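You operate a simulated robot arm through the tools that you are given. There is no shell and no other tool.

Carry out the task below with a simulated robot arm. There is one attempt and no reset: what you move stays moved.

JOB
Check the weight of the 79 g butter in the shallow tin.
Fine: switch the scale on, tare the empty tin on it, leave tin and butter there, and switch off after.

The check looks at the end state, three seconds after you hand in, the way a careful person would. Anything else that was tipped, shoved, dropped, spilled or broken makes it a failure.

ROBOT AND FRAMES
A 7-joint arm with a two-finger parallel gripper, fixed in place. Base frame: the origin is at the foot of the arm, x ahead of it, y to its left, z up; the work surface is at about z = 0.87. Readings come in m, rad, newtons and seconds.
With the tool pointing down near the work surface it reaches from about 0.1 to 0.64 m from the base axis. Its first joint turns from -1.152 to 1.152 rad. Payload 1.57 kg.
The TCP is the grasp point between the finger pads, 0.03 m short of the fingertips. In the tool frame z runs along the fingers and y along their closing line. Largest opening 0.08 m; finger width 0.017, thickness 0.012; the body of the gripper, 0.04 by 0.082 m, starts 0.08 m behind the TCP.
Orientation is that of the tool frame in the base frame, as a unit quaternion [x, y, z, w]. With the fingers straight down and closing along the base's y, the tool's x points along the base's -x, its y along +y and its z along -z.

CONTROLS
- The arm moves only by the tool servo_tool. Its argument "commands" is a list of rows, each a list of 7 numbers: the gripper command, from -1 (shut) to 1 (fully open), values between in proportion, then the shift along the base's x, y, z in m, then the turn, a rotation vector about the base's x, y, z in rad. In form: [[claw, x, y, z, wx, wy, wz], ...]. A call has 1 to 20 rows; each row shifts and turns the commanded pose from where the row before left it. Rows are played at 5 a second. More than 0.05 m and 0.15 rad between two rows, or a gripper value outside its range, and nothing of the call is played. Where a pose cannot be reached the arm comes as near as it can. A force on the tool above 40 N (or 10 N above the force at the start of the call, whichever is more), or a blocked arm, ends the call early, and 0.2 s more pass. Each finger travels about 0.072 m/s and halts on what it meets, pressing with about 27 N; the grip force reading is that of the motor and also rises with nothing between the fingers. The clock runs only during rows and for 0.2 s after the last one: add rows that do not move to give the fingers time. The reply holds the time, the measured pose of the TCP, the force on the tool along the base axes, the opening and the grip force, in the units named above and with some noise, with the torque about the TCP (base axes, N m) and any sound that the robot's microphone picked up, and new pictures: "pictures" is both (left out), scene, wrist or none.
- Cameras (640 x 400 px; columns grow to the right, rows downward): "scene" is fixed at [0.0644, 0.4323, 1.4271]; the picture's right is [-0.78, -0.63, 0.00], its down [-0.29, 0.36, -0.89] and it looks along [0.56, -0.69, -0.46] (base axes); focal length 375 px, centre (320, 200). "wrist" rides on the gripper at [0.072, -0.007, -0.122] in the tool frame; the picture's right is [0.09, 1.00, 0.00], its down [-0.84, 0.08, -0.54] and it looks along [-0.54, 0.05, 0.84] (tool axes); focal length 238 px, centre (320, 200). There is no depth. A picture from a camera that has moved, and an enlarged one, comes with that camera's place and axes in the base frame and with its lens. The place of the scene camera against the robot may be out by one fixed shift of up to 0.018 m in any direction.
- inspect(camera, box): a new picture of the part [left, top, right, bottom] of that camera's present view, enlarged. The clock stands still meanwhile.
- hand_in(): hands the job in; it is judged then, once.

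Places have to be worked out from the pictures, the camera data and where the tool is seen. Open the gripper and draw the arm clear of the work before you hand the job in, unless the task says otherwise.

The tools are called after "Request:" by a JSON object that holds its "fn" and its "kwargs". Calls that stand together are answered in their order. servo_tool: Moves the arm, as the interface text tells. Its arguments: {"type":"object","properties":{"commands":{"type":"array","items":{"type":"array","items":{"type":"number"}}},"pictures":{"type":"string","enum":["both","scene","wrist","none"]}},"required":["commands"]} The other tools are called the same way: inspect (camera, box) takes an enlarged picture of a part of a camera's view; hand_in () hands the job in.

At the start:

```text
time: 0.0
eef_pos: [0.3005, -0.1038, 1.2661]
ee_rot: [0.0, 1.0, -0.001, 0.0]
wrist_force: [0.5, 0.2, -0.3]
ft_torque: [-0.04, -0.04, -0.02]
grip_width: 0.08
grasp_force: 0.0
```

scene: 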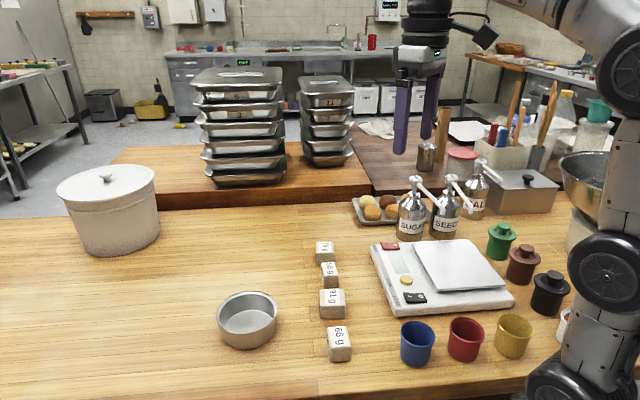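
wrist: 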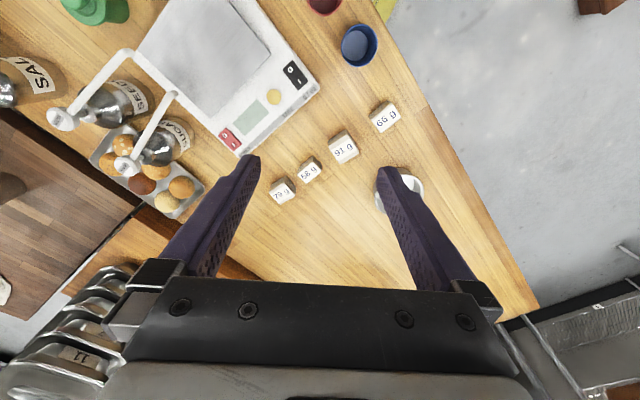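

I see a scale with several buttons, four labelled butter blocks, and a round shallow tin. I'll look more closely at the scale, the blocks and the tin before moving anything.

Request:
{"fn": "inspect", "kwargs": {"camera": "scene", "box": [360, 220, 520, 320]}}

Request:
{"fn": "inspect", "kwargs": {"camera": "scene", "box": [200, 230, 360, 370]}}

Request:
{"fn": "inspect", "kwargs": {"camera": "wrist", "box": [120, 0, 440, 220]}}

```text
4.00 times, centred on (440, 270) of scene
camera zoom: at [0.0644, 0.4323, 1.4271], right [-0.78, -0.63, 0.0], down [-0.29, 0.36, -0.89], along [0.56, -0.69, -0.46], focal length 1500 px, centre (-160, -80)
```

zoom: 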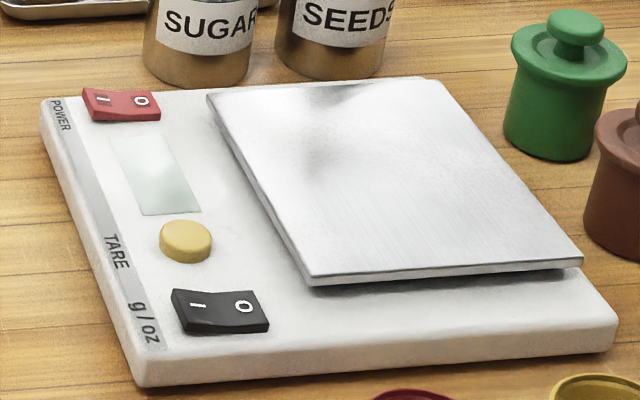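

```text
2.86 times, centred on (280, 300) of scene
camera zoom: at [0.0644, 0.4323, 1.4271], right [-0.78, -0.63, 0.0], down [-0.29, 0.36, -0.89], along [0.56, -0.69, -0.46], focal length 1071 px, centre (434, -86)
```

zoom: 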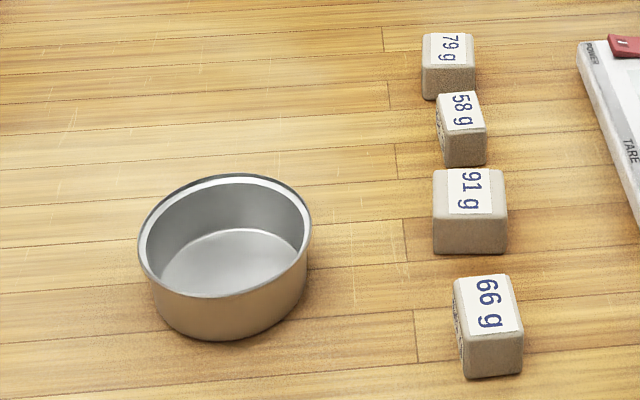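

```text
1.82 times, centred on (280, 110) of wrist
camera zoom: at [0.2293, -0.1096, 1.3884], right [-0.09, 1.0, 0.0], down [0.84, 0.08, 0.54], along [0.54, 0.05, -0.84], focal length 433 px, centre (393, 364)
```

zoom: 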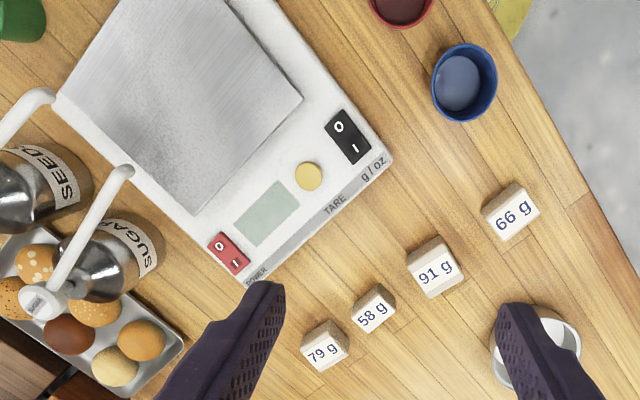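

The power rocker (I/O), the tare button and the g/oz rocker are clear, and the 79 g block is the farthest of the four. The pump canisters near the power switch could get in the way, so I'll look at those and the surrounding objects next.

Request:
{"fn": "inspect", "kwargs": {"camera": "scene", "box": [340, 140, 520, 260]}}

Request:
{"fn": "inspect", "kwargs": {"camera": "wrist", "box": [0, 0, 240, 220]}}

Request:
{"fn": "inspect", "kwargs": {"camera": "scene", "box": [310, 230, 350, 290]}}

```text
3.33 times, centred on (430, 200) of scene
camera zoom: at [0.0644, 0.4323, 1.4271], right [-0.78, -0.63, 0.0], down [-0.29, 0.36, -0.89], along [0.56, -0.69, -0.46], focal length 1250 px, centre (-47, 200)
```

zoom: 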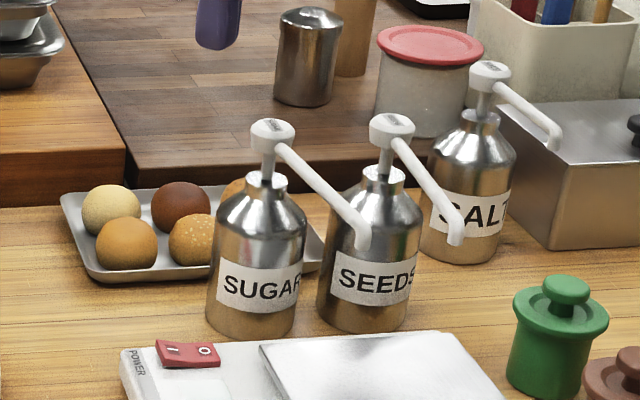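

```text
1.82 times, centred on (120, 110) of wrist
camera zoom: at [0.2293, -0.1096, 1.3884], right [-0.09, 1.0, 0.0], down [0.84, 0.08, 0.54], along [0.54, 0.05, -0.84], focal length 433 px, centre (684, 364)
```

zoom: 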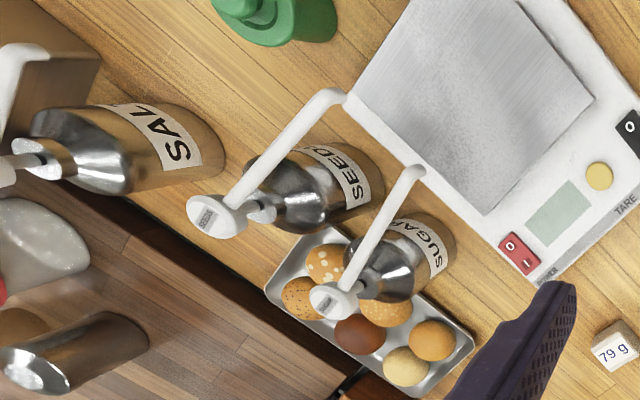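

```text
6.67 times, centred on (330, 260) of scene
camera zoom: at [0.0644, 0.4323, 1.4271], right [-0.78, -0.63, 0.0], down [-0.29, 0.36, -0.89], along [0.56, -0.69, -0.46], focal length 2499 px, centre (253, -200)
```

zoom: 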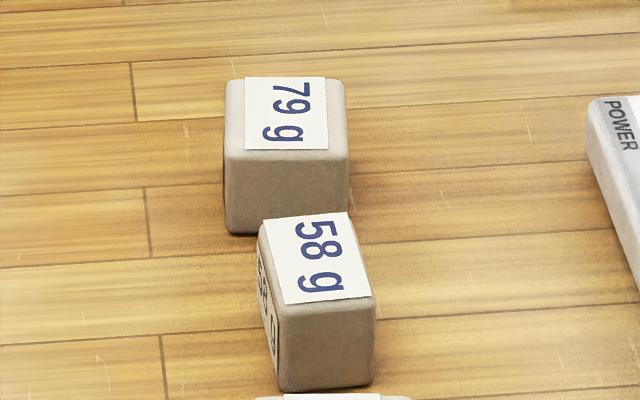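

The sugar and seeds spouts overhang the far part of the scale plate at about z≈1.03, so I'll keep the gripper and camera on the robot side of them. By my estimate the power rocker is near (0.41,-0.28), tare near (0.317,-0.19) and the tin near (0.51,0.11). I'm closing the fingers, yawing -45° to line up with the scale, and going in for a closer look.

Request:
{"fn": "servo_tool", "kwargs": {"commands": [[-1, 0.01, -0.012, -0.025, 0, 0, -0.1309], [-1, 0.01, -0.012, -0.025, 0, 0, -0.1309], [-1, 0.01, -0.012, -0.025, 0, 0, -0.1309], [-1, 0.01, -0.012, -0.025, 0, 0, -0.1309], [-1, 0.01, -0.012, -0.025, 0, 0, -0.1309], [-1, 0.01, -0.012, -0.025, 0, 0, -0.1309], [-1, 0, 0, 0, 0, 0, 0], [-1, 0, 0, 0, 0, 0, 0]]}}

```text
time: 1.8
eef_pos: [0.3599, -0.177, 1.1177]
ee_rot: [0.382, 0.924, 0.001, 0.0]
wrist_force: [-0.3, 0.5, 0.3]
ft_torque: [0.02, -0.01, -0.01]
grip_width: 0.0
grasp_force: 20.9
camera wrist: at [0.3063, -0.129, 1.2385], right [0.64, 0.77, 0.0], down [0.65, -0.54, 0.54], along [0.42, -0.35, -0.84], focal length 238 px, centre (320, 200)
```

scene: 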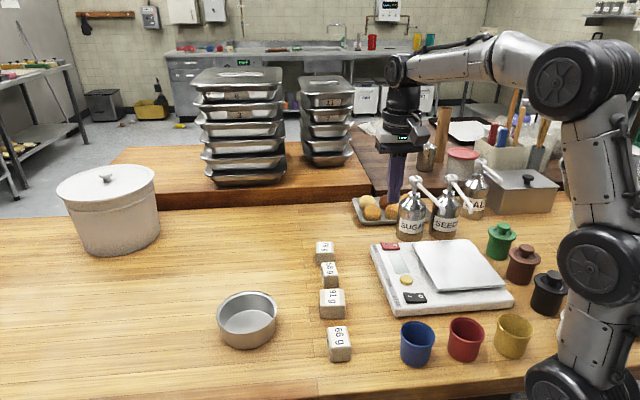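
wrist: 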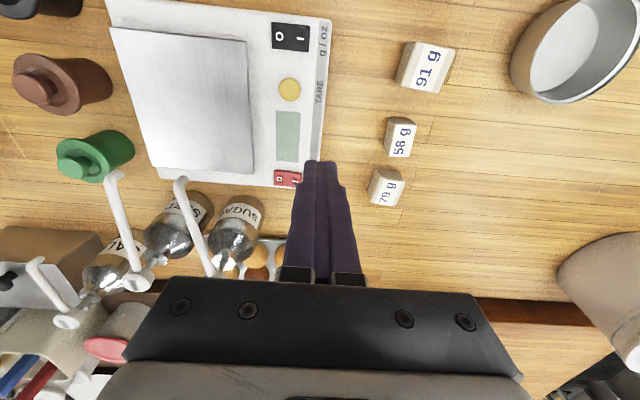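

The wrist view now shows the scale nearly aligned with the gripper. I'll enlarge the power rocker to read its state and work out where it is.

Request:
{"fn": "inspect", "kwargs": {"camera": "wrist", "box": [250, 130, 340, 200]}}

Request:
{"fn": "inspect", "kwargs": {"camera": "wrist", "box": [230, 0, 350, 110]}}

Request:
{"fn": "inspect", "kwargs": {"camera": "scene", "box": [370, 190, 450, 260]}}

```text
5.71 times, centred on (295, 165) of wrist
camera zoom: at [0.3063, -0.129, 1.2385], right [0.64, 0.77, 0.0], down [0.65, -0.54, 0.54], along [0.42, -0.35, -0.84], focal length 1362 px, centre (463, 400)
```

zoom: 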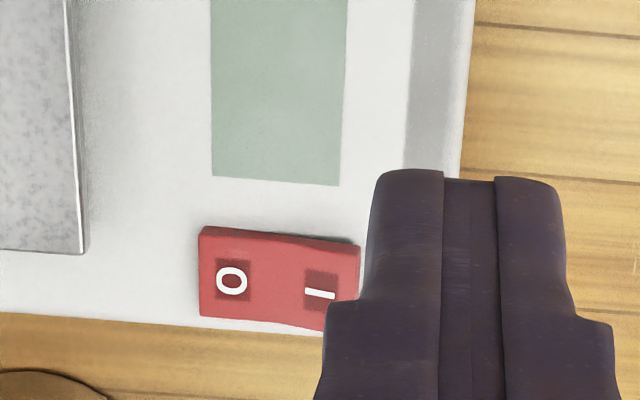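

```text
3.64 times, centred on (290, 55) of wrist
camera zoom: at [0.3063, -0.129, 1.2385], right [0.64, 0.77, 0.0], down [0.65, -0.54, 0.54], along [0.42, -0.35, -0.84], focal length 867 px, centre (429, 727)
```

zoom: 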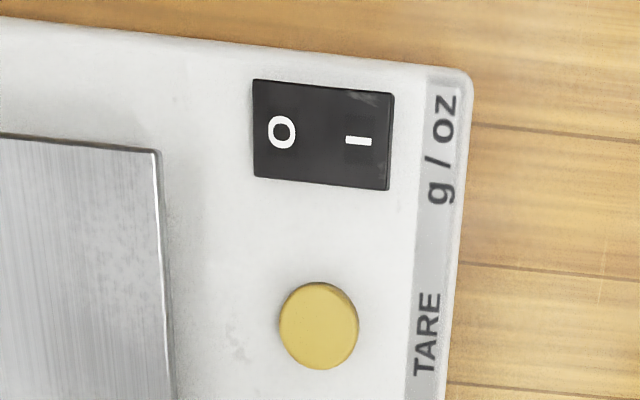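

```text
5.71 times, centred on (410, 225) of scene
camera zoom: at [0.0644, 0.4323, 1.4271], right [-0.78, -0.63, 0.0], down [-0.29, 0.36, -0.89], along [0.56, -0.69, -0.46], focal length 2142 px, centre (-194, 57)
```

zoom: 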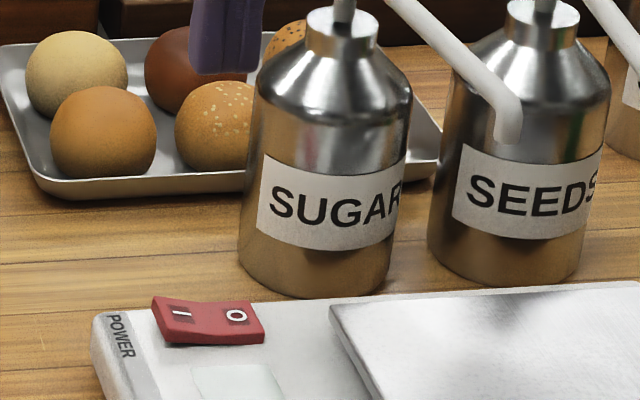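

The I half of the power rocker is raised, so the scale is off. The I mark is near (0.421,-0.276), so I'll move above it with closed fingers, stop a few cm short and check alignment.

Request:
{"fn": "servo_tool", "kwargs": {"commands": [[-1, 0.0154, -0.0244, -0.0169, 0, 0, 0], [-1, 0.0154, -0.0244, -0.0169, 0, 0, 0], [-1, 0.0154, -0.0244, -0.0169, 0, 0, 0], [-1, 0.0154, -0.0244, -0.0169, 0, 0, 0], [-1, 0, 0, -0.04, 0, 0, 0], [-1, 0, 0, -0.04, 0, 0, 0], [-1, 0, 0, 0, 0, 0, 0]]}}

```text
time: 3.4
eef_pos: [0.4214, -0.274, 0.9679]
ee_rot: [0.382, 0.924, 0.0, -0.001]
wrist_force: [0.1, 0.1, 0.7]
ft_torque: [0.01, -0.03, 0.04]
grip_width: 0.0
grasp_force: 21.5
camera wrist: at [0.3672, -0.2271, 1.0899], right [0.64, 0.77, 0.0], down [0.65, -0.54, 0.54], along [0.42, -0.35, -0.84], focal length 238 px, centre (320, 200)
```

scene: 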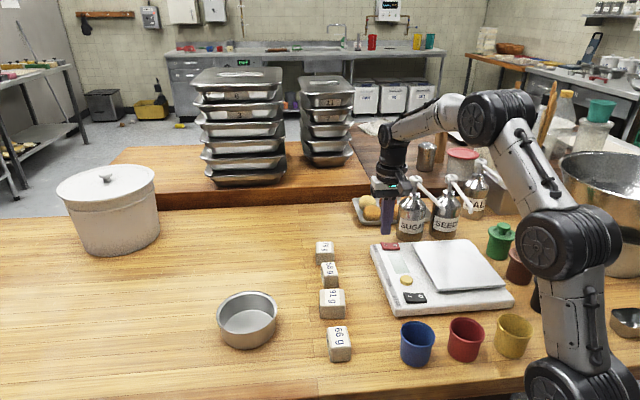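
wrist: 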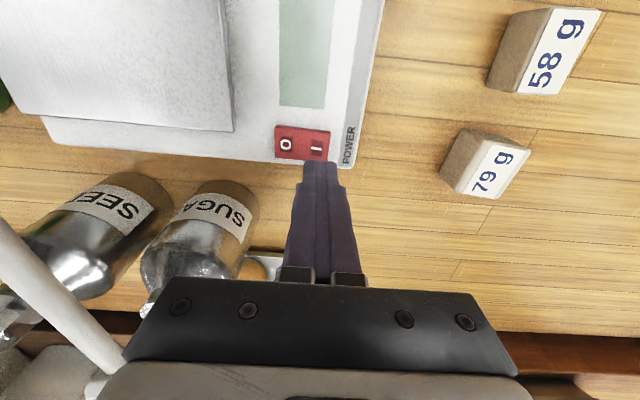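

Request:
{"fn": "inspect", "kwargs": {"camera": "wrist", "box": [250, 100, 370, 190]}}

Request:
{"fn": "inspect", "kwargs": {"camera": "scene", "box": [350, 170, 450, 270]}}

```text
4.44 times, centred on (310, 145) of wrist
camera zoom: at [0.3672, -0.2271, 1.0899], right [0.64, 0.77, 0.0], down [0.65, -0.54, 0.54], along [0.42, -0.35, -0.84], focal length 1059 px, centre (364, 444)
```

zoom: 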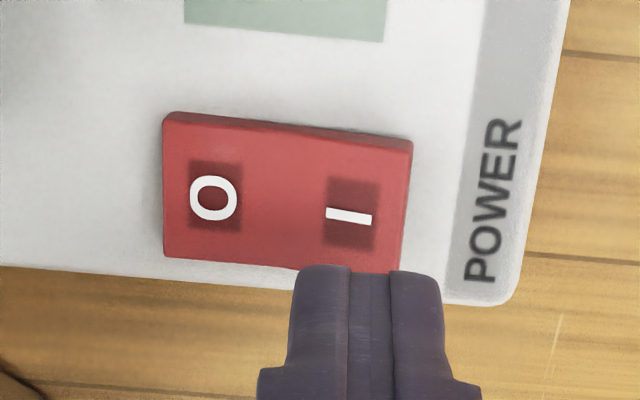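

```text
4.00 times, centred on (400, 220) of scene
camera zoom: at [0.0644, 0.4323, 1.4271], right [-0.78, -0.63, 0.0], down [-0.29, 0.36, -0.89], along [0.56, -0.69, -0.46], focal length 1500 px, centre (0, 120)
```

zoom: 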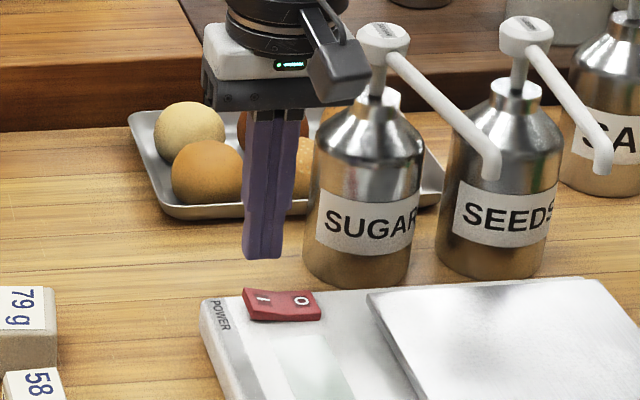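

The fingertips sit over the outer part of the I half, offset about 14 mm from the rocker centre. I'll descend gently in small steps and watch the force and the microphone.

Request:
{"fn": "servo_tool", "kwargs": {"commands": [[-1, 0, 0, -0.01, 0, 0, 0], [-1, 0, 0, -0.008, 0, 0, 0], [-1, 0, 0, -0.004, 0, 0, 0], [-1, 0, 0, -0.003, 0, 0, 0], [-1, 0, 0, 0, 0, 0, 0]], "pictures": "both"}}

```text
time: 4.6
eef_pos: [0.4225, -0.2719, 0.9453]
ee_rot: [0.383, 0.924, 0.0, 0.0]
wrist_force: [0.3, 0.6, 0.0]
ft_torque: [-0.02, 0.0, 0.01]
grip_width: 0.0001
grasp_force: 21.7
camera wrist: at [0.367, -0.2265, 1.0657], right [0.64, 0.77, 0.0], down [0.65, -0.54, 0.54], along [0.42, -0.35, -0.84], focal length 238 px, centre (320, 200)
```

scene: 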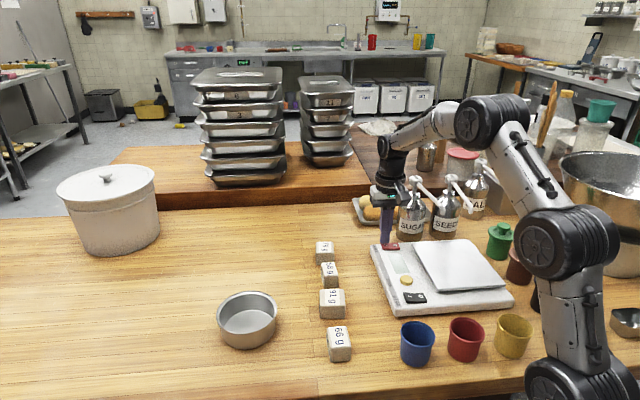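
wrist: 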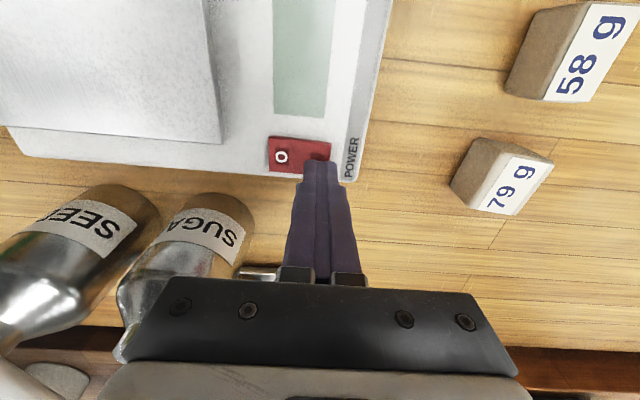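

There's no contact yet, with the tip at about z≈0.913. I'll keep going down in 2 mm steps.

Request:
{"fn": "servo_tool", "kwargs": {"commands": [[-1, 0, 0, -0.002, 0, 0, 0], [-1, 0, 0, -0.002, 0, 0, 0], [-1, 0, 0, -0.002, 0, 0, 0], [-1, 0, 0, -0.002, 0, 0, 0]], "pictures": "wrist"}}

```text
time: 5.6
eef_pos: [0.4216, -0.2727, 0.9384]
ee_rot: [0.383, 0.924, -0.001, 0.0]
wrist_force: [-3.4, 2.9, 10.0]
ft_torque: [0.05, 0.15, -0.05]
grip_width: 0.0002
grasp_force: 21.7
camera wrist: at [0.367, -0.2263, 1.0591], right [0.64, 0.77, 0.0], down [0.65, -0.54, 0.54], along [0.42, -0.35, -0.84], focal length 238 px, centre (320, 200)
```

wrist: 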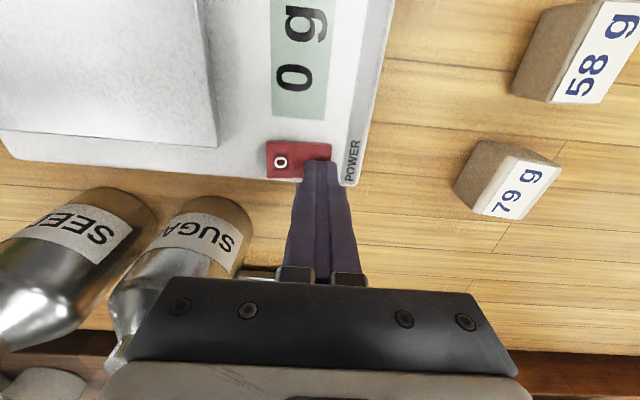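

The display shows "0 g", so the scale is on and set to grams. I'll lift straight up and check that the rocker stays latched.

Request:
{"fn": "servo_tool", "kwargs": {"commands": [[-1, 0, 0, 0.02, 0, 0, 0], [-1, 0, 0, 0.04, 0, 0, 0], [-1, 0, 0, 0.04, 0, 0, 0], [-1, 0, 0, 0.04, 0, 0, 0], [-1, 0, 0, 0, 0, 0, 0]], "pictures": "both"}}

Request:
{"fn": "inspect", "kwargs": {"camera": "wrist", "box": [220, 60, 360, 200]}}

Request:
{"fn": "inspect", "kwargs": {"camera": "scene", "box": [360, 220, 520, 320]}}

```text
time: 6.8
eef_pos: [0.423, -0.272, 1.0759]
ee_rot: [0.383, 0.924, -0.001, 0.0]
wrist_force: [-0.7, 0.5, -0.3]
ft_torque: [0.01, -0.01, 0.0]
grip_width: 0.0
grasp_force: 21.5
camera wrist: at [0.3672, -0.2257, 1.1985], right [0.64, 0.77, 0.0], down [0.65, -0.54, 0.54], along [0.42, -0.35, -0.84], focal length 238 px, centre (320, 200)
```

scene: 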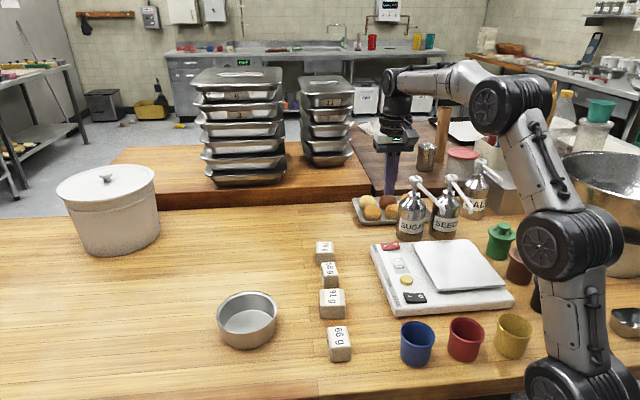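
wrist: 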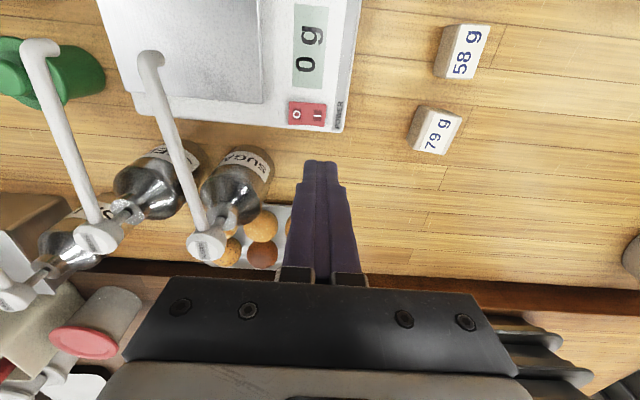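

```text
2.86 times, centred on (290, 130) of wrist
camera zoom: at [0.3672, -0.2257, 1.1985], right [0.64, 0.77, 0.0], down [0.65, -0.54, 0.54], along [0.42, -0.35, -0.84], focal length 681 px, centre (406, 400)
```

zoom: 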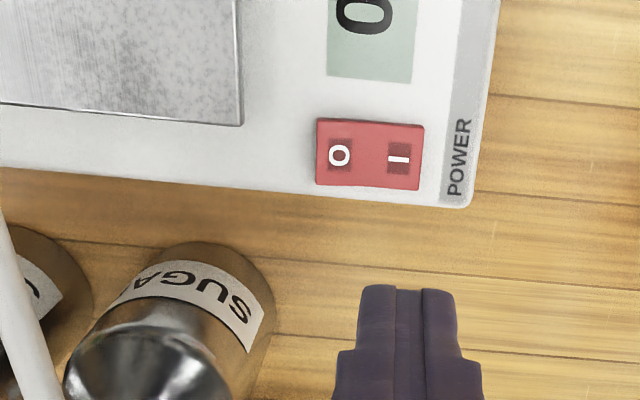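

```text
4.00 times, centred on (440, 270) of scene
camera zoom: at [0.0644, 0.4323, 1.4271], right [-0.78, -0.63, 0.0], down [-0.29, 0.36, -0.89], along [0.56, -0.69, -0.46], focal length 1500 px, centre (-160, -80)
```

zoom: 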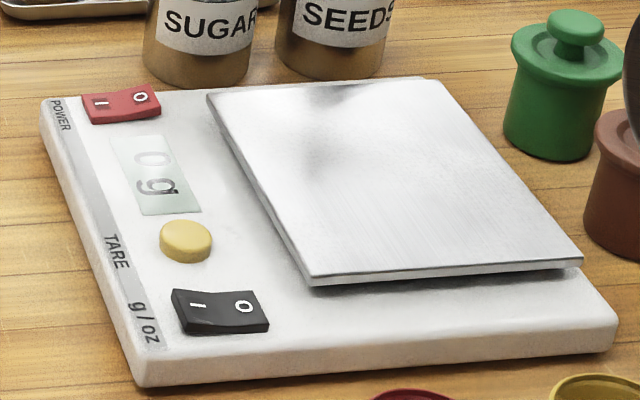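

The power is latched on and the display reads 0 g. Now for the tin: I'll yaw back to closing along y, open the gripper, and move above it for a close look.

Request:
{"fn": "servo_tool", "kwargs": {"commands": [[-1, 0.0, 0.03, 0.01, 0, 0, 0], [-1, 0.003, 0.04, 0.005, 0, 0, 0.0873], [0, 0.003, 0.04, 0.005, 0, 0, 0.0873], [1, 0.003, 0.04, 0.005, 0, 0, 0.0873], [1, 0.003, 0.04, 0.005, 0, 0, 0.0873], [1, 0.003, 0.04, 0.005, 0, 0, 0.0873], [1, 0.003, 0.04, 0.005, 0, 0, 0.0873], [1, 0.003, 0.04, 0.005, 0, 0, 0.0873], [1, 0.003, 0.04, 0.005, 0, 0, 0.0873], [1, 0.003, 0.03, 0.005, 0, 0, 0.0873], [1, 0, 0, 0, 0, 0, 0]], "pictures": "both"}}

```text
time: 9.2
eef_pos: [0.4485, 0.1075, 1.1301]
ee_rot: [0.0, 1.0, 0.001, 0.0]
wrist_force: [0.3, -0.3, 0.0]
ft_torque: [-0.03, 0.01, 0.03]
grip_width: 0.0801
grasp_force: 0.1
camera wrist: at [0.378, 0.1012, 1.2522], right [-0.09, 1.0, 0.0], down [0.84, 0.08, 0.54], along [0.54, 0.05, -0.84], focal length 238 px, centre (320, 200)
```

scene: 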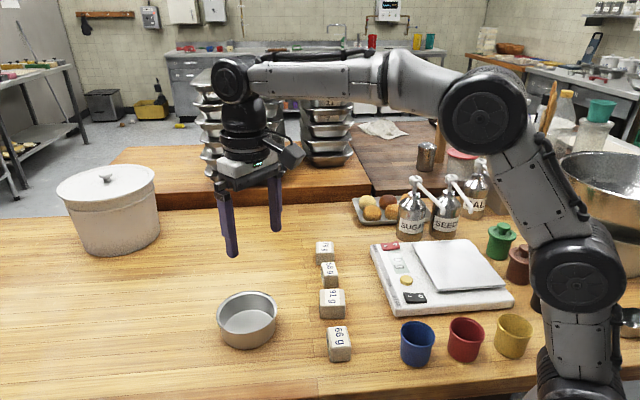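
wrist: 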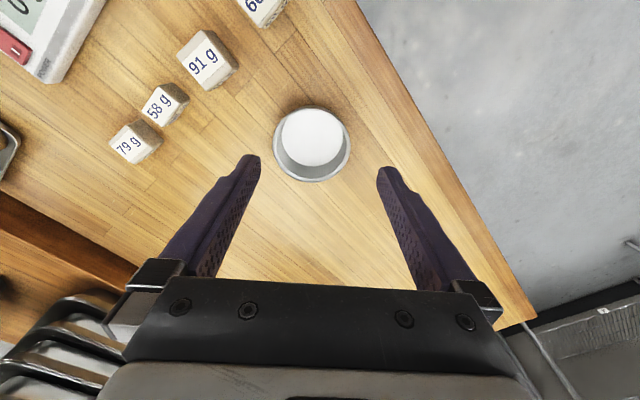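

Request:
{"fn": "inspect", "kwargs": {"camera": "wrist", "box": [240, 80, 400, 200]}}

Request:
{"fn": "inspect", "kwargs": {"camera": "scene", "box": [200, 270, 300, 360]}}

```text
3.33 times, centred on (320, 140) of wrist
camera zoom: at [0.378, 0.1012, 1.2522], right [-0.09, 1.0, 0.0], down [0.84, 0.08, 0.54], along [0.54, 0.05, -0.84], focal length 794 px, centre (320, 400)
```

zoom: 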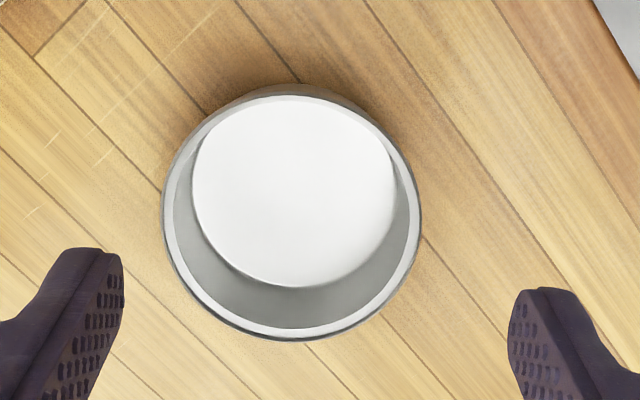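

```text
4.44 times, centred on (250, 315) of scene
camera zoom: at [0.0644, 0.4323, 1.4271], right [-0.78, -0.63, 0.0], down [-0.29, 0.36, -0.89], along [0.56, -0.69, -0.46], focal length 1666 px, centre (631, -311)
```

zoom: 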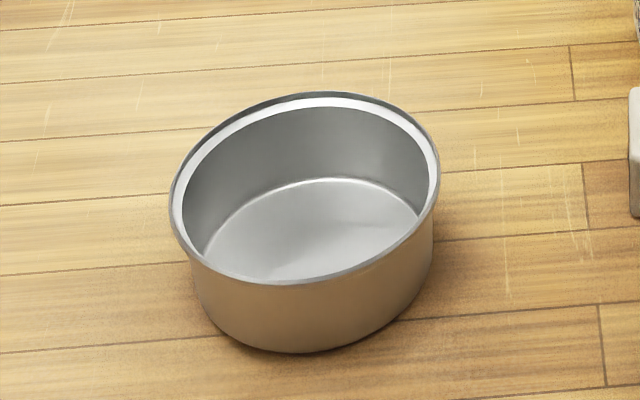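

From the wrist view the tin's rim centre is about (0.502, 0.099), with a rim diameter of about 0.116 m and a height of about 0.037 m. That's wider than the gripper opens, so I'll grip the wall on the +y side around (0.502, 0.155). First I'll hover above the rim to check alignment.

Request:
{"fn": "servo_tool", "kwargs": {"commands": [[1, 0.0134, 0.0118, -0.03, 0, 0, 0], [1, 0.0134, 0.0118, -0.03, 0, 0, 0], [1, 0.0134, 0.0118, -0.03, 0, 0, 0], [1, 0.0133, 0.0116, -0.04, 0, 0, 0], [1, 0, 0, -0.03, 0, 0, 0], [1, 0, 0, 0, 0, 0, 0]], "pictures": "both"}}

Request:
{"fn": "inspect", "kwargs": {"camera": "wrist", "box": [180, 60, 460, 240]}}

Request:
{"fn": "inspect", "kwargs": {"camera": "scene", "box": [180, 220, 320, 360]}}

```text
time: 10.6
eef_pos: [0.5025, 0.1536, 0.9711]
ee_rot: [0.0, 1.0, 0.0, 0.001]
wrist_force: [0.1, 0.1, 0.0]
ft_torque: [0.01, -0.02, 0.01]
grip_width: 0.08
grasp_force: 0.1
camera wrist: at [0.4318, 0.1481, 1.0923], right [-0.09, 1.0, 0.0], down [0.84, 0.08, 0.54], along [0.54, 0.05, -0.84], focal length 238 px, centre (320, 200)
```

scene: 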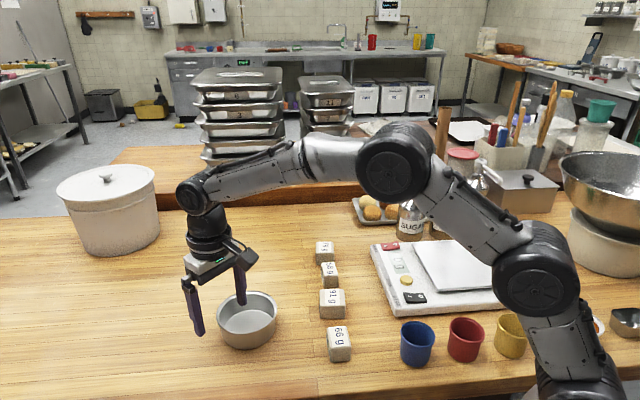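
wrist: 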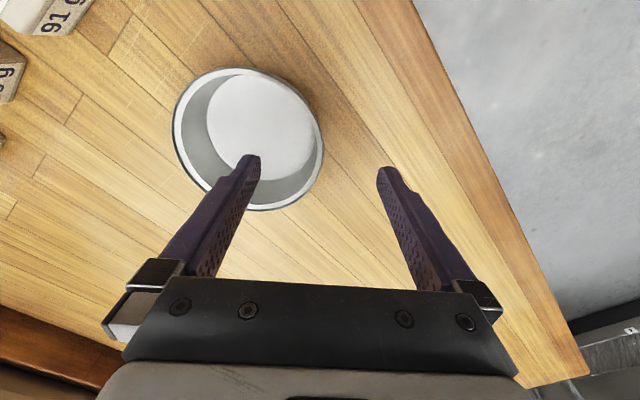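

```text
2.22 times, centred on (320, 150) of wrist
camera zoom: at [0.4318, 0.1481, 1.0923], right [-0.09, 1.0, 0.0], down [0.84, 0.08, 0.54], along [0.54, 0.05, -0.84], focal length 530 px, centre (320, 311)
```

zoom: 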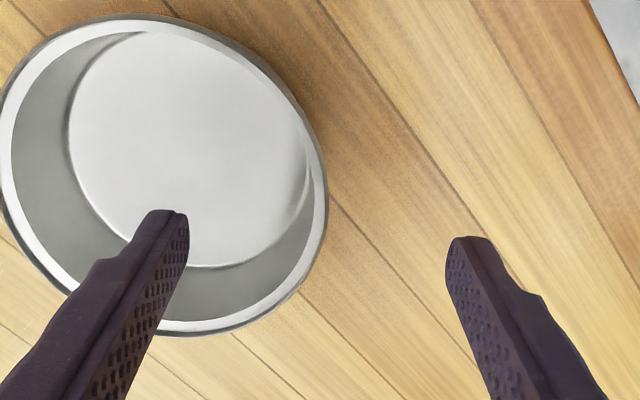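

```text
2.86 times, centred on (250, 290) of scene
camera zoom: at [0.0644, 0.4323, 1.4271], right [-0.78, -0.63, 0.0], down [-0.29, 0.36, -0.89], along [0.56, -0.69, -0.46], focal length 1071 px, centre (520, -57)
```

zoom: 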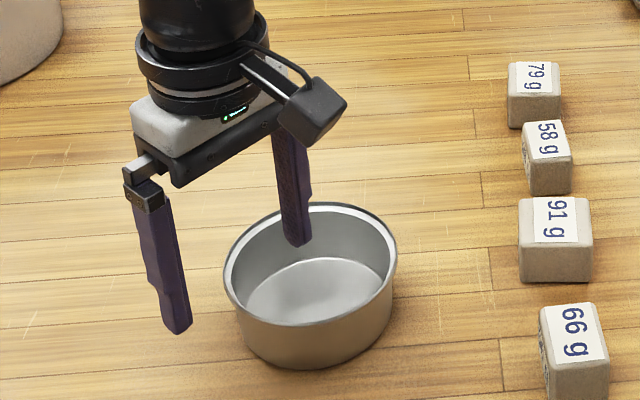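

The inner finger is inside the rim and the outer finger is well outside, with the rim's +y edge at y≈0.1575. I'll descend to TCP z≈0.911, which leaves the tips about 8 mm above the tin floor.

Request:
{"fn": "servo_tool", "kwargs": {"commands": [[1, 0, 0, -0.02, 0, 0, 0], [1, 0, 0, -0.02, 0, 0, 0], [1, 0, 0, -0.012, 0, 0, 0], [1, 0, 0, -0.008, 0, 0, 0], [1, 0, 0, 0, 0, 0, 0]], "pictures": "both"}}

Request:
{"fn": "inspect", "kwargs": {"camera": "scene", "box": [180, 220, 320, 360]}}

```text
time: 11.8
eef_pos: [0.5027, 0.1535, 0.91]
ee_rot: [0.0, 1.0, 0.001, 0.0]
wrist_force: [-0.1, 0.4, 1.0]
ft_torque: [-0.01, -0.01, 0.0]
grip_width: 0.0801
grasp_force: 0.2
camera wrist: at [0.4313, 0.1476, 1.0326], right [-0.09, 1.0, 0.0], down [0.84, 0.08, 0.54], along [0.54, 0.05, -0.84], focal length 238 px, centre (320, 200)
```

scene: 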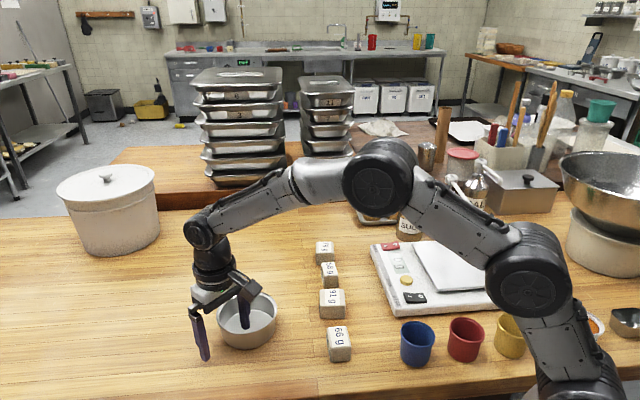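
wrist: 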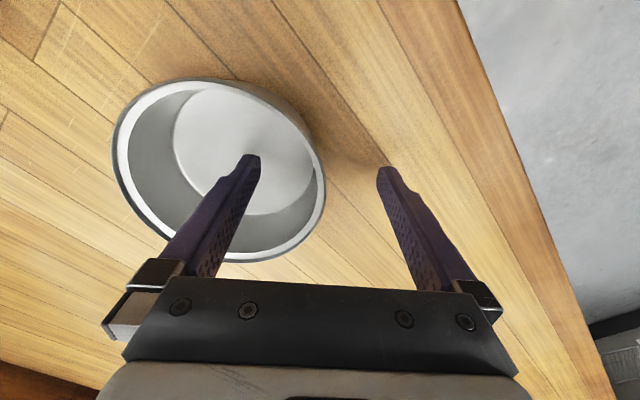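

```text
2.86 times, centred on (250, 290) of scene
camera zoom: at [0.0644, 0.4323, 1.4271], right [-0.78, -0.63, 0.0], down [-0.29, 0.36, -0.89], along [0.56, -0.69, -0.46], focal length 1071 px, centre (520, -57)
```

zoom: 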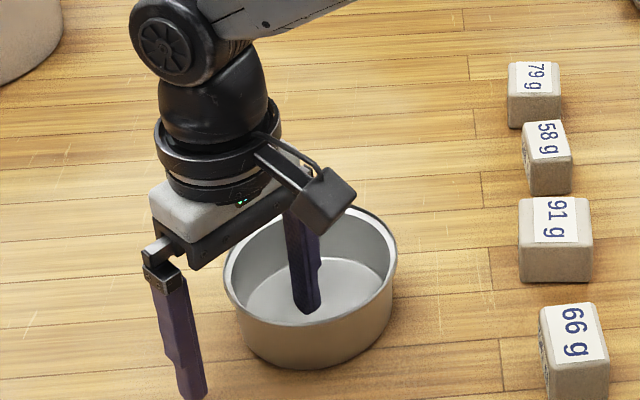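

The fingers straddle the wall with no contact force. I'll close the gripper on the wall.

Request:
{"fn": "servo_tool", "kwargs": {"commands": [[0.3, 0, 0, 0, 0, 0, 0], [-0.3, 0, 0, 0, 0, 0, 0], [-1, 0, 0, 0, 0, 0, 0], [-1, 0, 0, 0, 0, 0, 0], [-1, 0, 0, 0, 0, 0, 0]], "pictures": "both"}}

Request:
{"fn": "inspect", "kwargs": {"camera": "scene", "box": [180, 220, 320, 360]}}

```text
time: 13.0
eef_pos: [0.5034, 0.1538, 0.9135]
ee_rot: [0.0, 1.0, 0.0, 0.001]
wrist_force: [-2.2, -1.5, 9.6]
ft_torque: [-1.1, -0.07, -0.27]
grip_width: 0.007
grasp_force: 26.6
camera wrist: at [0.4314, 0.1475, 1.0339], right [-0.09, 1.0, 0.0], down [0.84, 0.08, 0.54], along [0.54, 0.05, -0.84], focal length 238 px, centre (320, 200)
```

scene: 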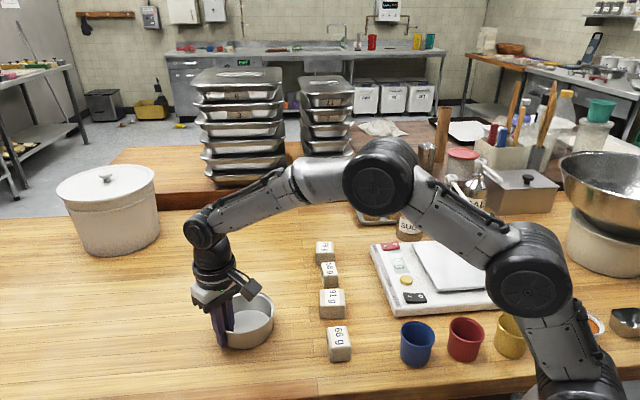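
wrist: 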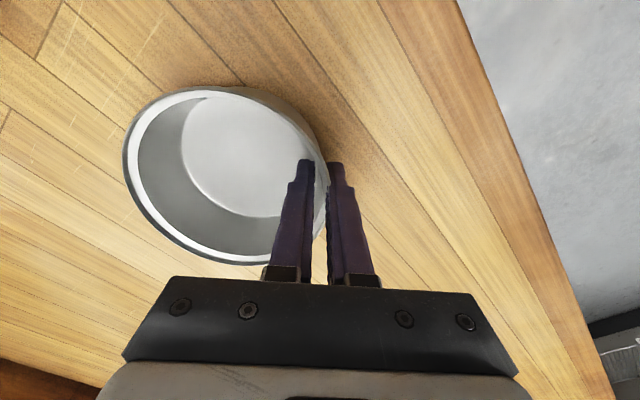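

```text
2.86 times, centred on (250, 290) of scene
camera zoom: at [0.0642, 0.4322, 1.4271], right [-0.78, -0.63, 0.0], down [-0.29, 0.36, -0.89], along [0.56, -0.69, -0.46], focal length 1071 px, centre (520, -57)
```

zoom: 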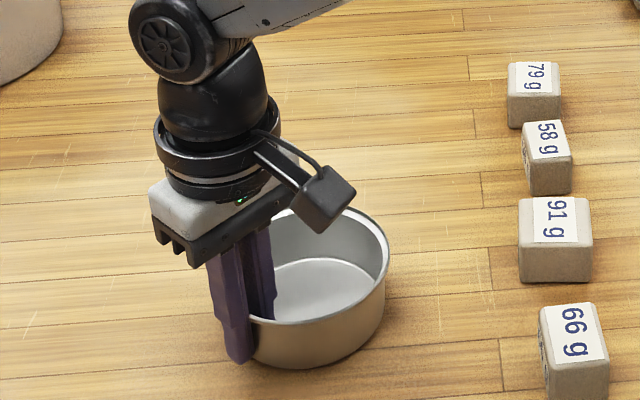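

The wall is gripped (opening 7 mm). The 9.6 N and -1.1 Nm readings suggest the tapered wall is making the tin's far edge press on the table. I'll lift it a little and see how the tin hangs.

Request:
{"fn": "servo_tool", "kwargs": {"commands": [[-1, 0, 0, 0.01, 0, 0, 0], [-1, 0, 0, 0.015, 0, 0, 0], [-1, 0, 0, 0.025, 0, 0, 0], [-1, 0, 0, 0.03, 0, 0, 0], [-1, 0, 0, 0, 0, 0, 0]], "pictures": "both"}}

Request:
{"fn": "inspect", "kwargs": {"camera": "scene", "box": [180, 200, 320, 340]}}

```text
time: 14.2
eef_pos: [0.502, 0.1554, 0.9906]
ee_rot: [0.0, 1.0, 0.0, 0.0]
wrist_force: [0.9, 0.2, -1.4]
ft_torque: [0.06, 0.0, 0.01]
grip_width: 0.0036
grasp_force: 24.7
camera wrist: at [0.4309, 0.1485, 1.1131], right [-0.09, 1.0, 0.0], down [0.84, 0.08, 0.54], along [0.54, 0.05, -0.84], focal length 238 px, centre (320, 200)
```

scene: 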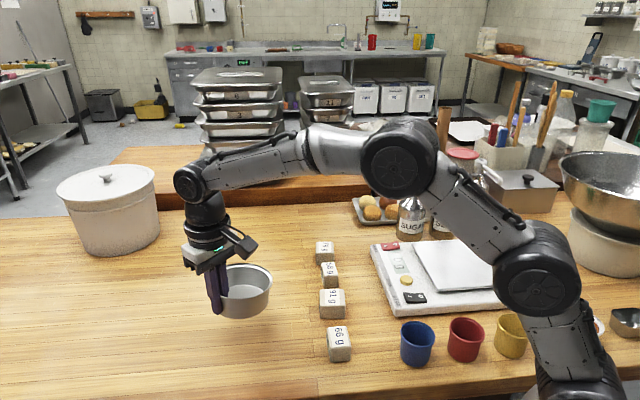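
wrist: 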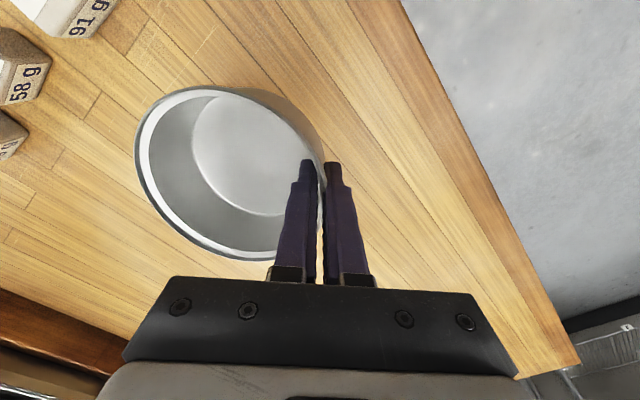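

```text
2.86 times, centred on (250, 270) of scene
camera zoom: at [0.0645, 0.4323, 1.4271], right [-0.78, -0.63, 0.0], down [-0.29, 0.36, -0.89], along [0.56, -0.69, -0.46], focal length 1071 px, centre (520, 0)
```

zoom: 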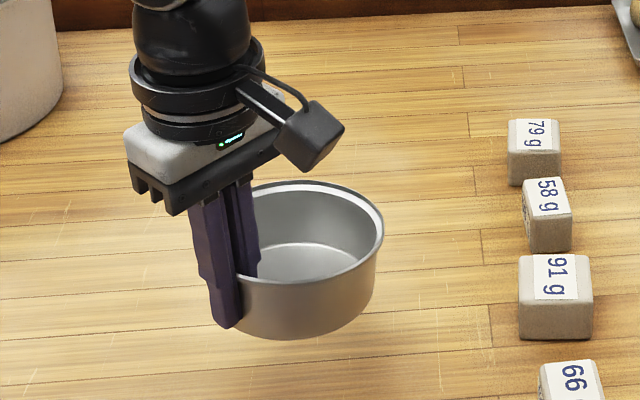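

The tin is held (about 1.4 N) and hangs tilted a few degrees because of its wall taper. I'll raise it and carry it across to a spot on the robot side of the scale, clear of the spouts. From there I'll go in low under them.

Request:
{"fn": "servo_tool", "kwargs": {"commands": [[-1, 0, 0, 0.035, 0, 0, 0], [-1, 0, 0, 0.035, 0, 0, 0], [-1, -0.0206, -0.0254, 0, 0, 0, 0], [-1, -0.0206, -0.0254, 0, 0, 0, 0], [-1, -0.0206, -0.0254, 0, 0, 0, 0], [-1, -0.0206, -0.0254, 0, 0, 0, 0], [-1, -0.0206, -0.0254, 0, 0, 0, 0], [-1, -0.0206, -0.0254, 0, 0, 0, 0], [-1, -0.0206, -0.0254, 0, 0, 0, 0], [-1, -0.0206, -0.0254, 0, 0, 0, 0], [-1, -0.0206, -0.0254, 0, 0, 0, 0], [-1, -0.0206, -0.0254, 0, 0, 0, 0], [-1, -0.0206, -0.0254, 0, 0, 0, 0], [-1, -0.0206, -0.0254, 0, 0, 0, 0], [-1, 0, 0, 0, 0, 0, 0]], "pictures": "both"}}

Request:
{"fn": "inspect", "kwargs": {"camera": "scene", "box": [340, 150, 540, 330]}}

```text
time: 17.4
eef_pos: [0.2553, -0.1511, 1.0605]
ee_rot: [0.0, 1.0, 0.0, 0.001]
wrist_force: [-0.2, 0.5, -1.3]
ft_torque: [0.04, 0.03, -0.01]
grip_width: 0.0033
grasp_force: 25.0
camera wrist: at [0.1835, -0.1573, 1.1825], right [-0.09, 1.0, 0.0], down [0.84, 0.08, 0.54], along [0.54, 0.05, -0.84], focal length 238 px, centre (320, 200)
```

scene: 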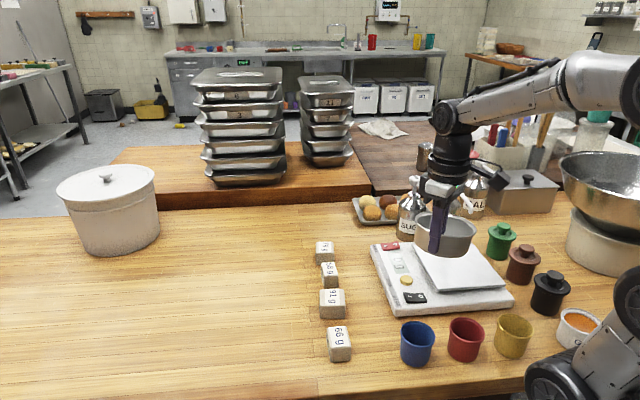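
wrist: 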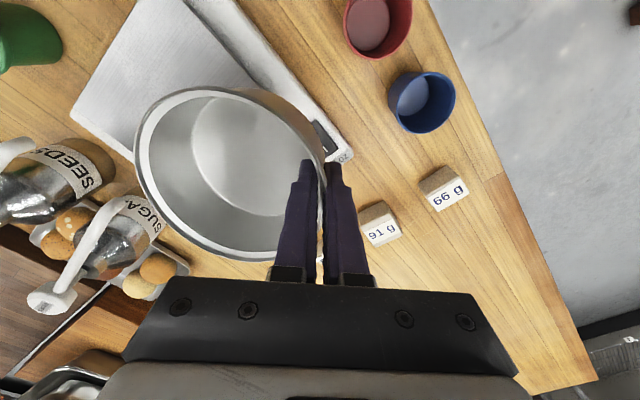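

```text
2.22 times, centred on (440, 240) of scene
camera zoom: at [0.0644, 0.4323, 1.4271], right [-0.78, -0.63, 0.0], down [-0.29, 0.36, -0.89], along [0.56, -0.69, -0.46], focal length 833 px, centre (53, 111)
```

zoom: 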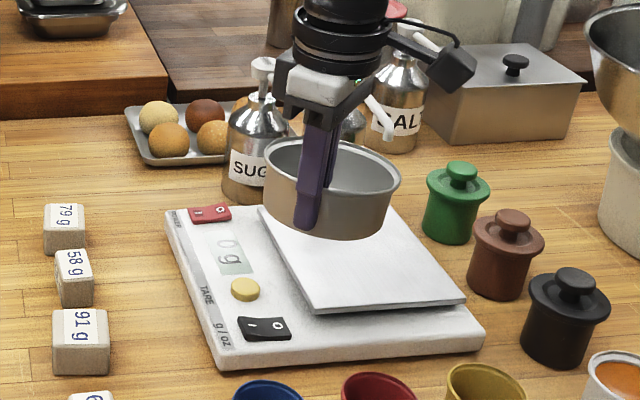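

The tin is steady. I'll tilt the tool -0.08 rad about x to level the tin's base, descend to TCP z≈0.985, and slide in low under the spouts toward a tin centre of about (0.238,-0.297).

Request:
{"fn": "servo_tool", "kwargs": {"commands": [[-1, 0, 0, -0.015, -0.04, 0, 0], [-1, 0, 0, -0.02, -0.04, 0, 0], [-1, 0, 0, -0.02, 0, 0, 0], [-1, 0, 0, -0.02, 0, 0, 0], [-1, 0, 0, 0, 0, 0, 0]], "pictures": "both"}}

Request:
{"fn": "inspect", "kwargs": {"camera": "scene", "box": [360, 180, 520, 320]}}

```text
time: 18.6
eef_pos: [0.2561, -0.1511, 0.9857]
ee_rot: [0.0, 0.999, -0.04, 0.001]
wrist_force: [0.1, -0.7, -1.1]
ft_torque: [0.07, 0.02, 0.03]
grip_width: 0.0034
grasp_force: 24.4
camera wrist: at [0.1844, -0.1473, 1.1073], right [-0.09, 0.99, -0.08], down [0.84, 0.12, 0.53], along [0.54, -0.02, -0.84], focal length 238 px, centre (320, 200)
```

scene: 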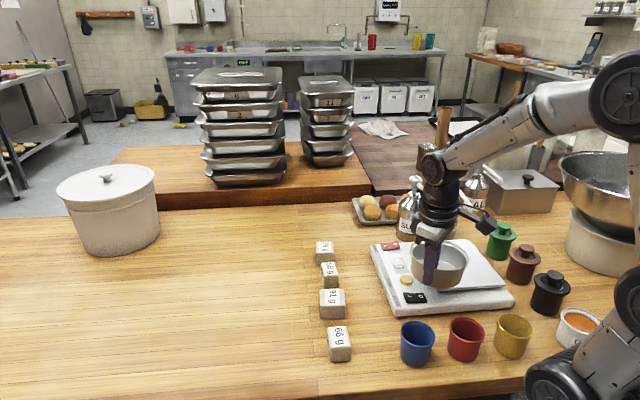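
wrist: 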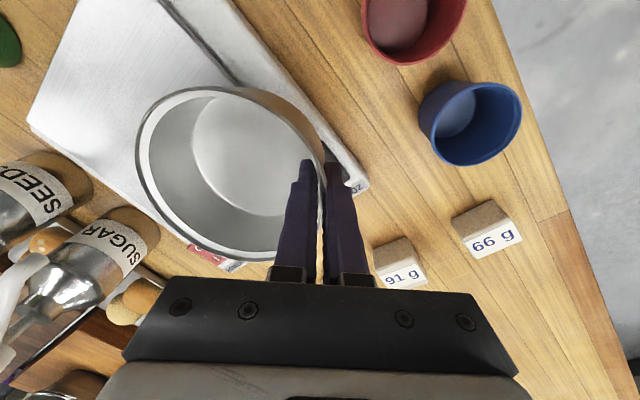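

```text
2.86 times, centred on (440, 250) of scene
camera zoom: at [0.0644, 0.4323, 1.4271], right [-0.78, -0.63, 0.0], down [-0.29, 0.36, -0.89], along [0.56, -0.69, -0.46], focal length 1071 px, centre (-23, 57)
```

zoom: 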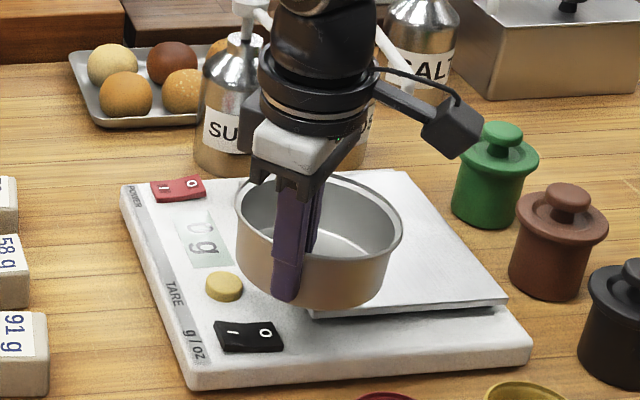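

The tin now looks roughly level and clears the scale by about 3 cm. Next I'll slide it over the plate at this height.

Request:
{"fn": "servo_tool", "kwargs": {"commands": [[-1, -0.0045, -0.0228, 0, 0, 0, 0], [-1, -0.0045, -0.0228, 0, 0, 0, 0], [-1, -0.0045, -0.0228, 0, 0, 0, 0], [-1, -0.0045, -0.0228, 0, 0, 0, 0], [-1, 0, 0, -0.015, 0, 0, 0], [-1, 0, 0, 0, 0, 0, 0]], "pictures": "both"}}

Request:
{"fn": "inspect", "kwargs": {"camera": "scene", "box": [380, 180, 540, 320]}}

Request:
{"fn": "inspect", "kwargs": {"camera": "wrist", "box": [0, 0, 400, 280]}}

```text
time: 20.0
eef_pos: [0.2361, -0.2409, 0.9698]
ee_rot: [0.0, 0.999, -0.04, 0.0]
wrist_force: [-0.3, 0.6, -1.6]
ft_torque: [0.03, -0.01, 0.02]
grip_width: 0.0034
grasp_force: 24.0
camera wrist: at [0.1657, -0.2382, 1.0919], right [-0.09, 0.99, -0.08], down [0.84, 0.12, 0.53], along [0.54, -0.02, -0.84], focal length 238 px, centre (320, 200)
```

scene: 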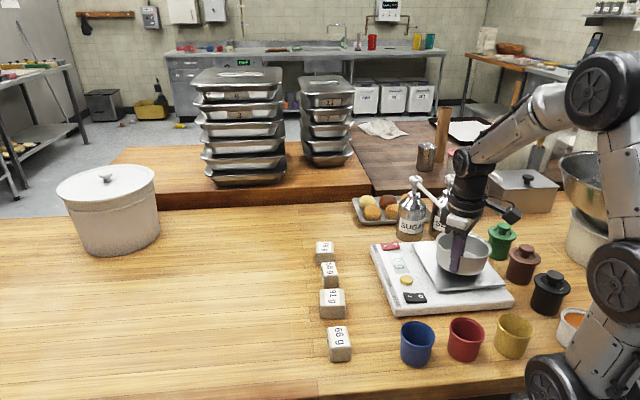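
wrist: 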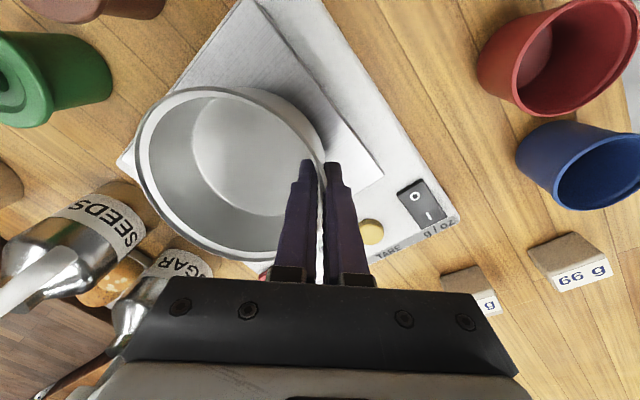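

```text
2.86 times, centred on (460, 250) of scene
camera zoom: at [0.0644, 0.4323, 1.4271], right [-0.78, -0.63, 0.0], down [-0.29, 0.36, -0.89], along [0.56, -0.69, -0.46], focal length 1071 px, centre (-80, 57)
```

zoom: 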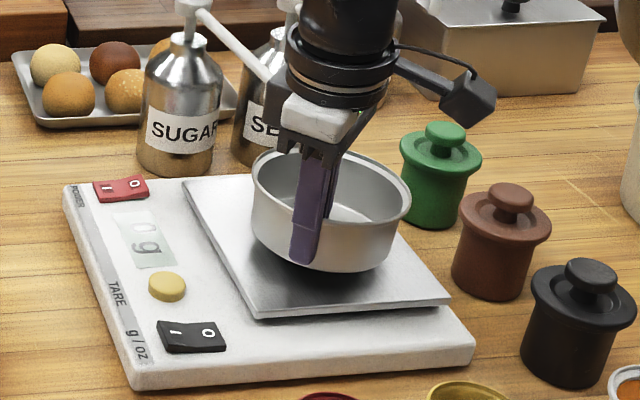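

```text
1.43 times, centred on (200, 140) of wrist
camera zoom: at [0.1657, -0.2382, 1.0919], right [-0.09, 0.99, -0.08], down [0.84, 0.12, 0.53], along [0.54, -0.02, -0.84], focal length 340 px, centre (491, 286)
```

zoom: 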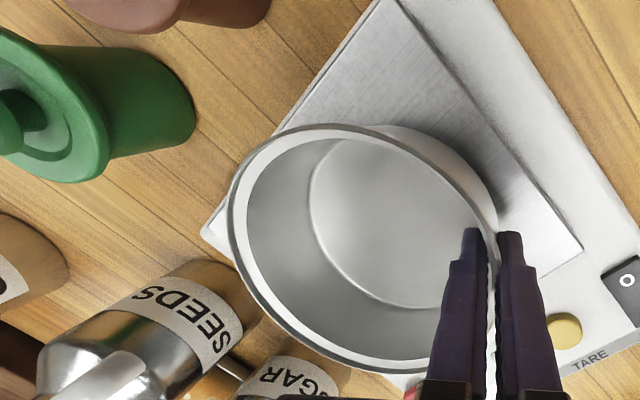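

The tin is over the plate and still in free air. I'll lower it in small steps and watch for contact.

Request:
{"fn": "servo_tool", "kwargs": {"commands": [[-1, 0, 0, -0.003, 0, 0, 0], [-1, 0, 0, -0.003, 0, 0, 0], [-1, 0, 0, -0.003, 0, 0, 0], [-1, 0, 0, 0, 0, 0, 0]], "pictures": "scene"}}

Request:
{"fn": "inspect", "kwargs": {"camera": "scene", "box": [380, 200, 520, 320]}}

```text
time: 21.0
eef_pos: [0.2371, -0.2411, 0.962]
ee_rot: [0.0, 0.999, -0.04, 0.001]
wrist_force: [-0.1, 0.7, -0.6]
ft_torque: [0.06, -0.01, 0.0]
grip_width: 0.0031
grasp_force: 24.5
```

scene: 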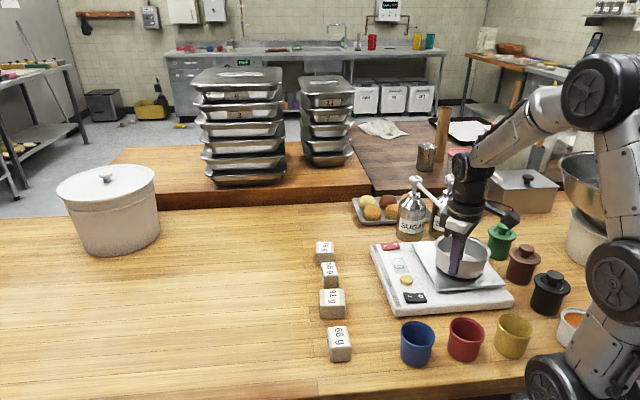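

```text
3.33 times, centred on (450, 260) of scene
camera zoom: at [0.0644, 0.4323, 1.4271], right [-0.78, -0.63, 0.0], down [-0.29, 0.36, -0.89], along [0.56, -0.69, -0.46], focal length 1250 px, centre (-113, 0)
```

zoom: 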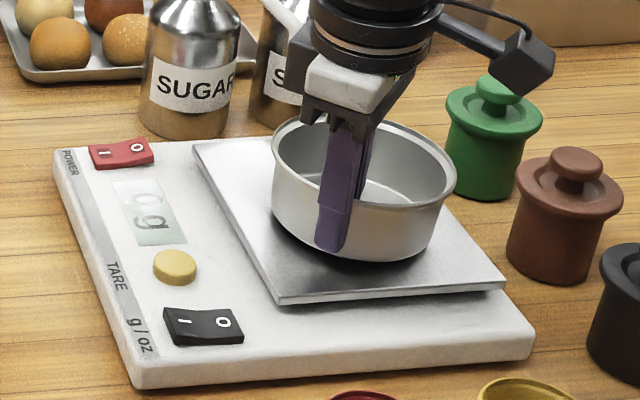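

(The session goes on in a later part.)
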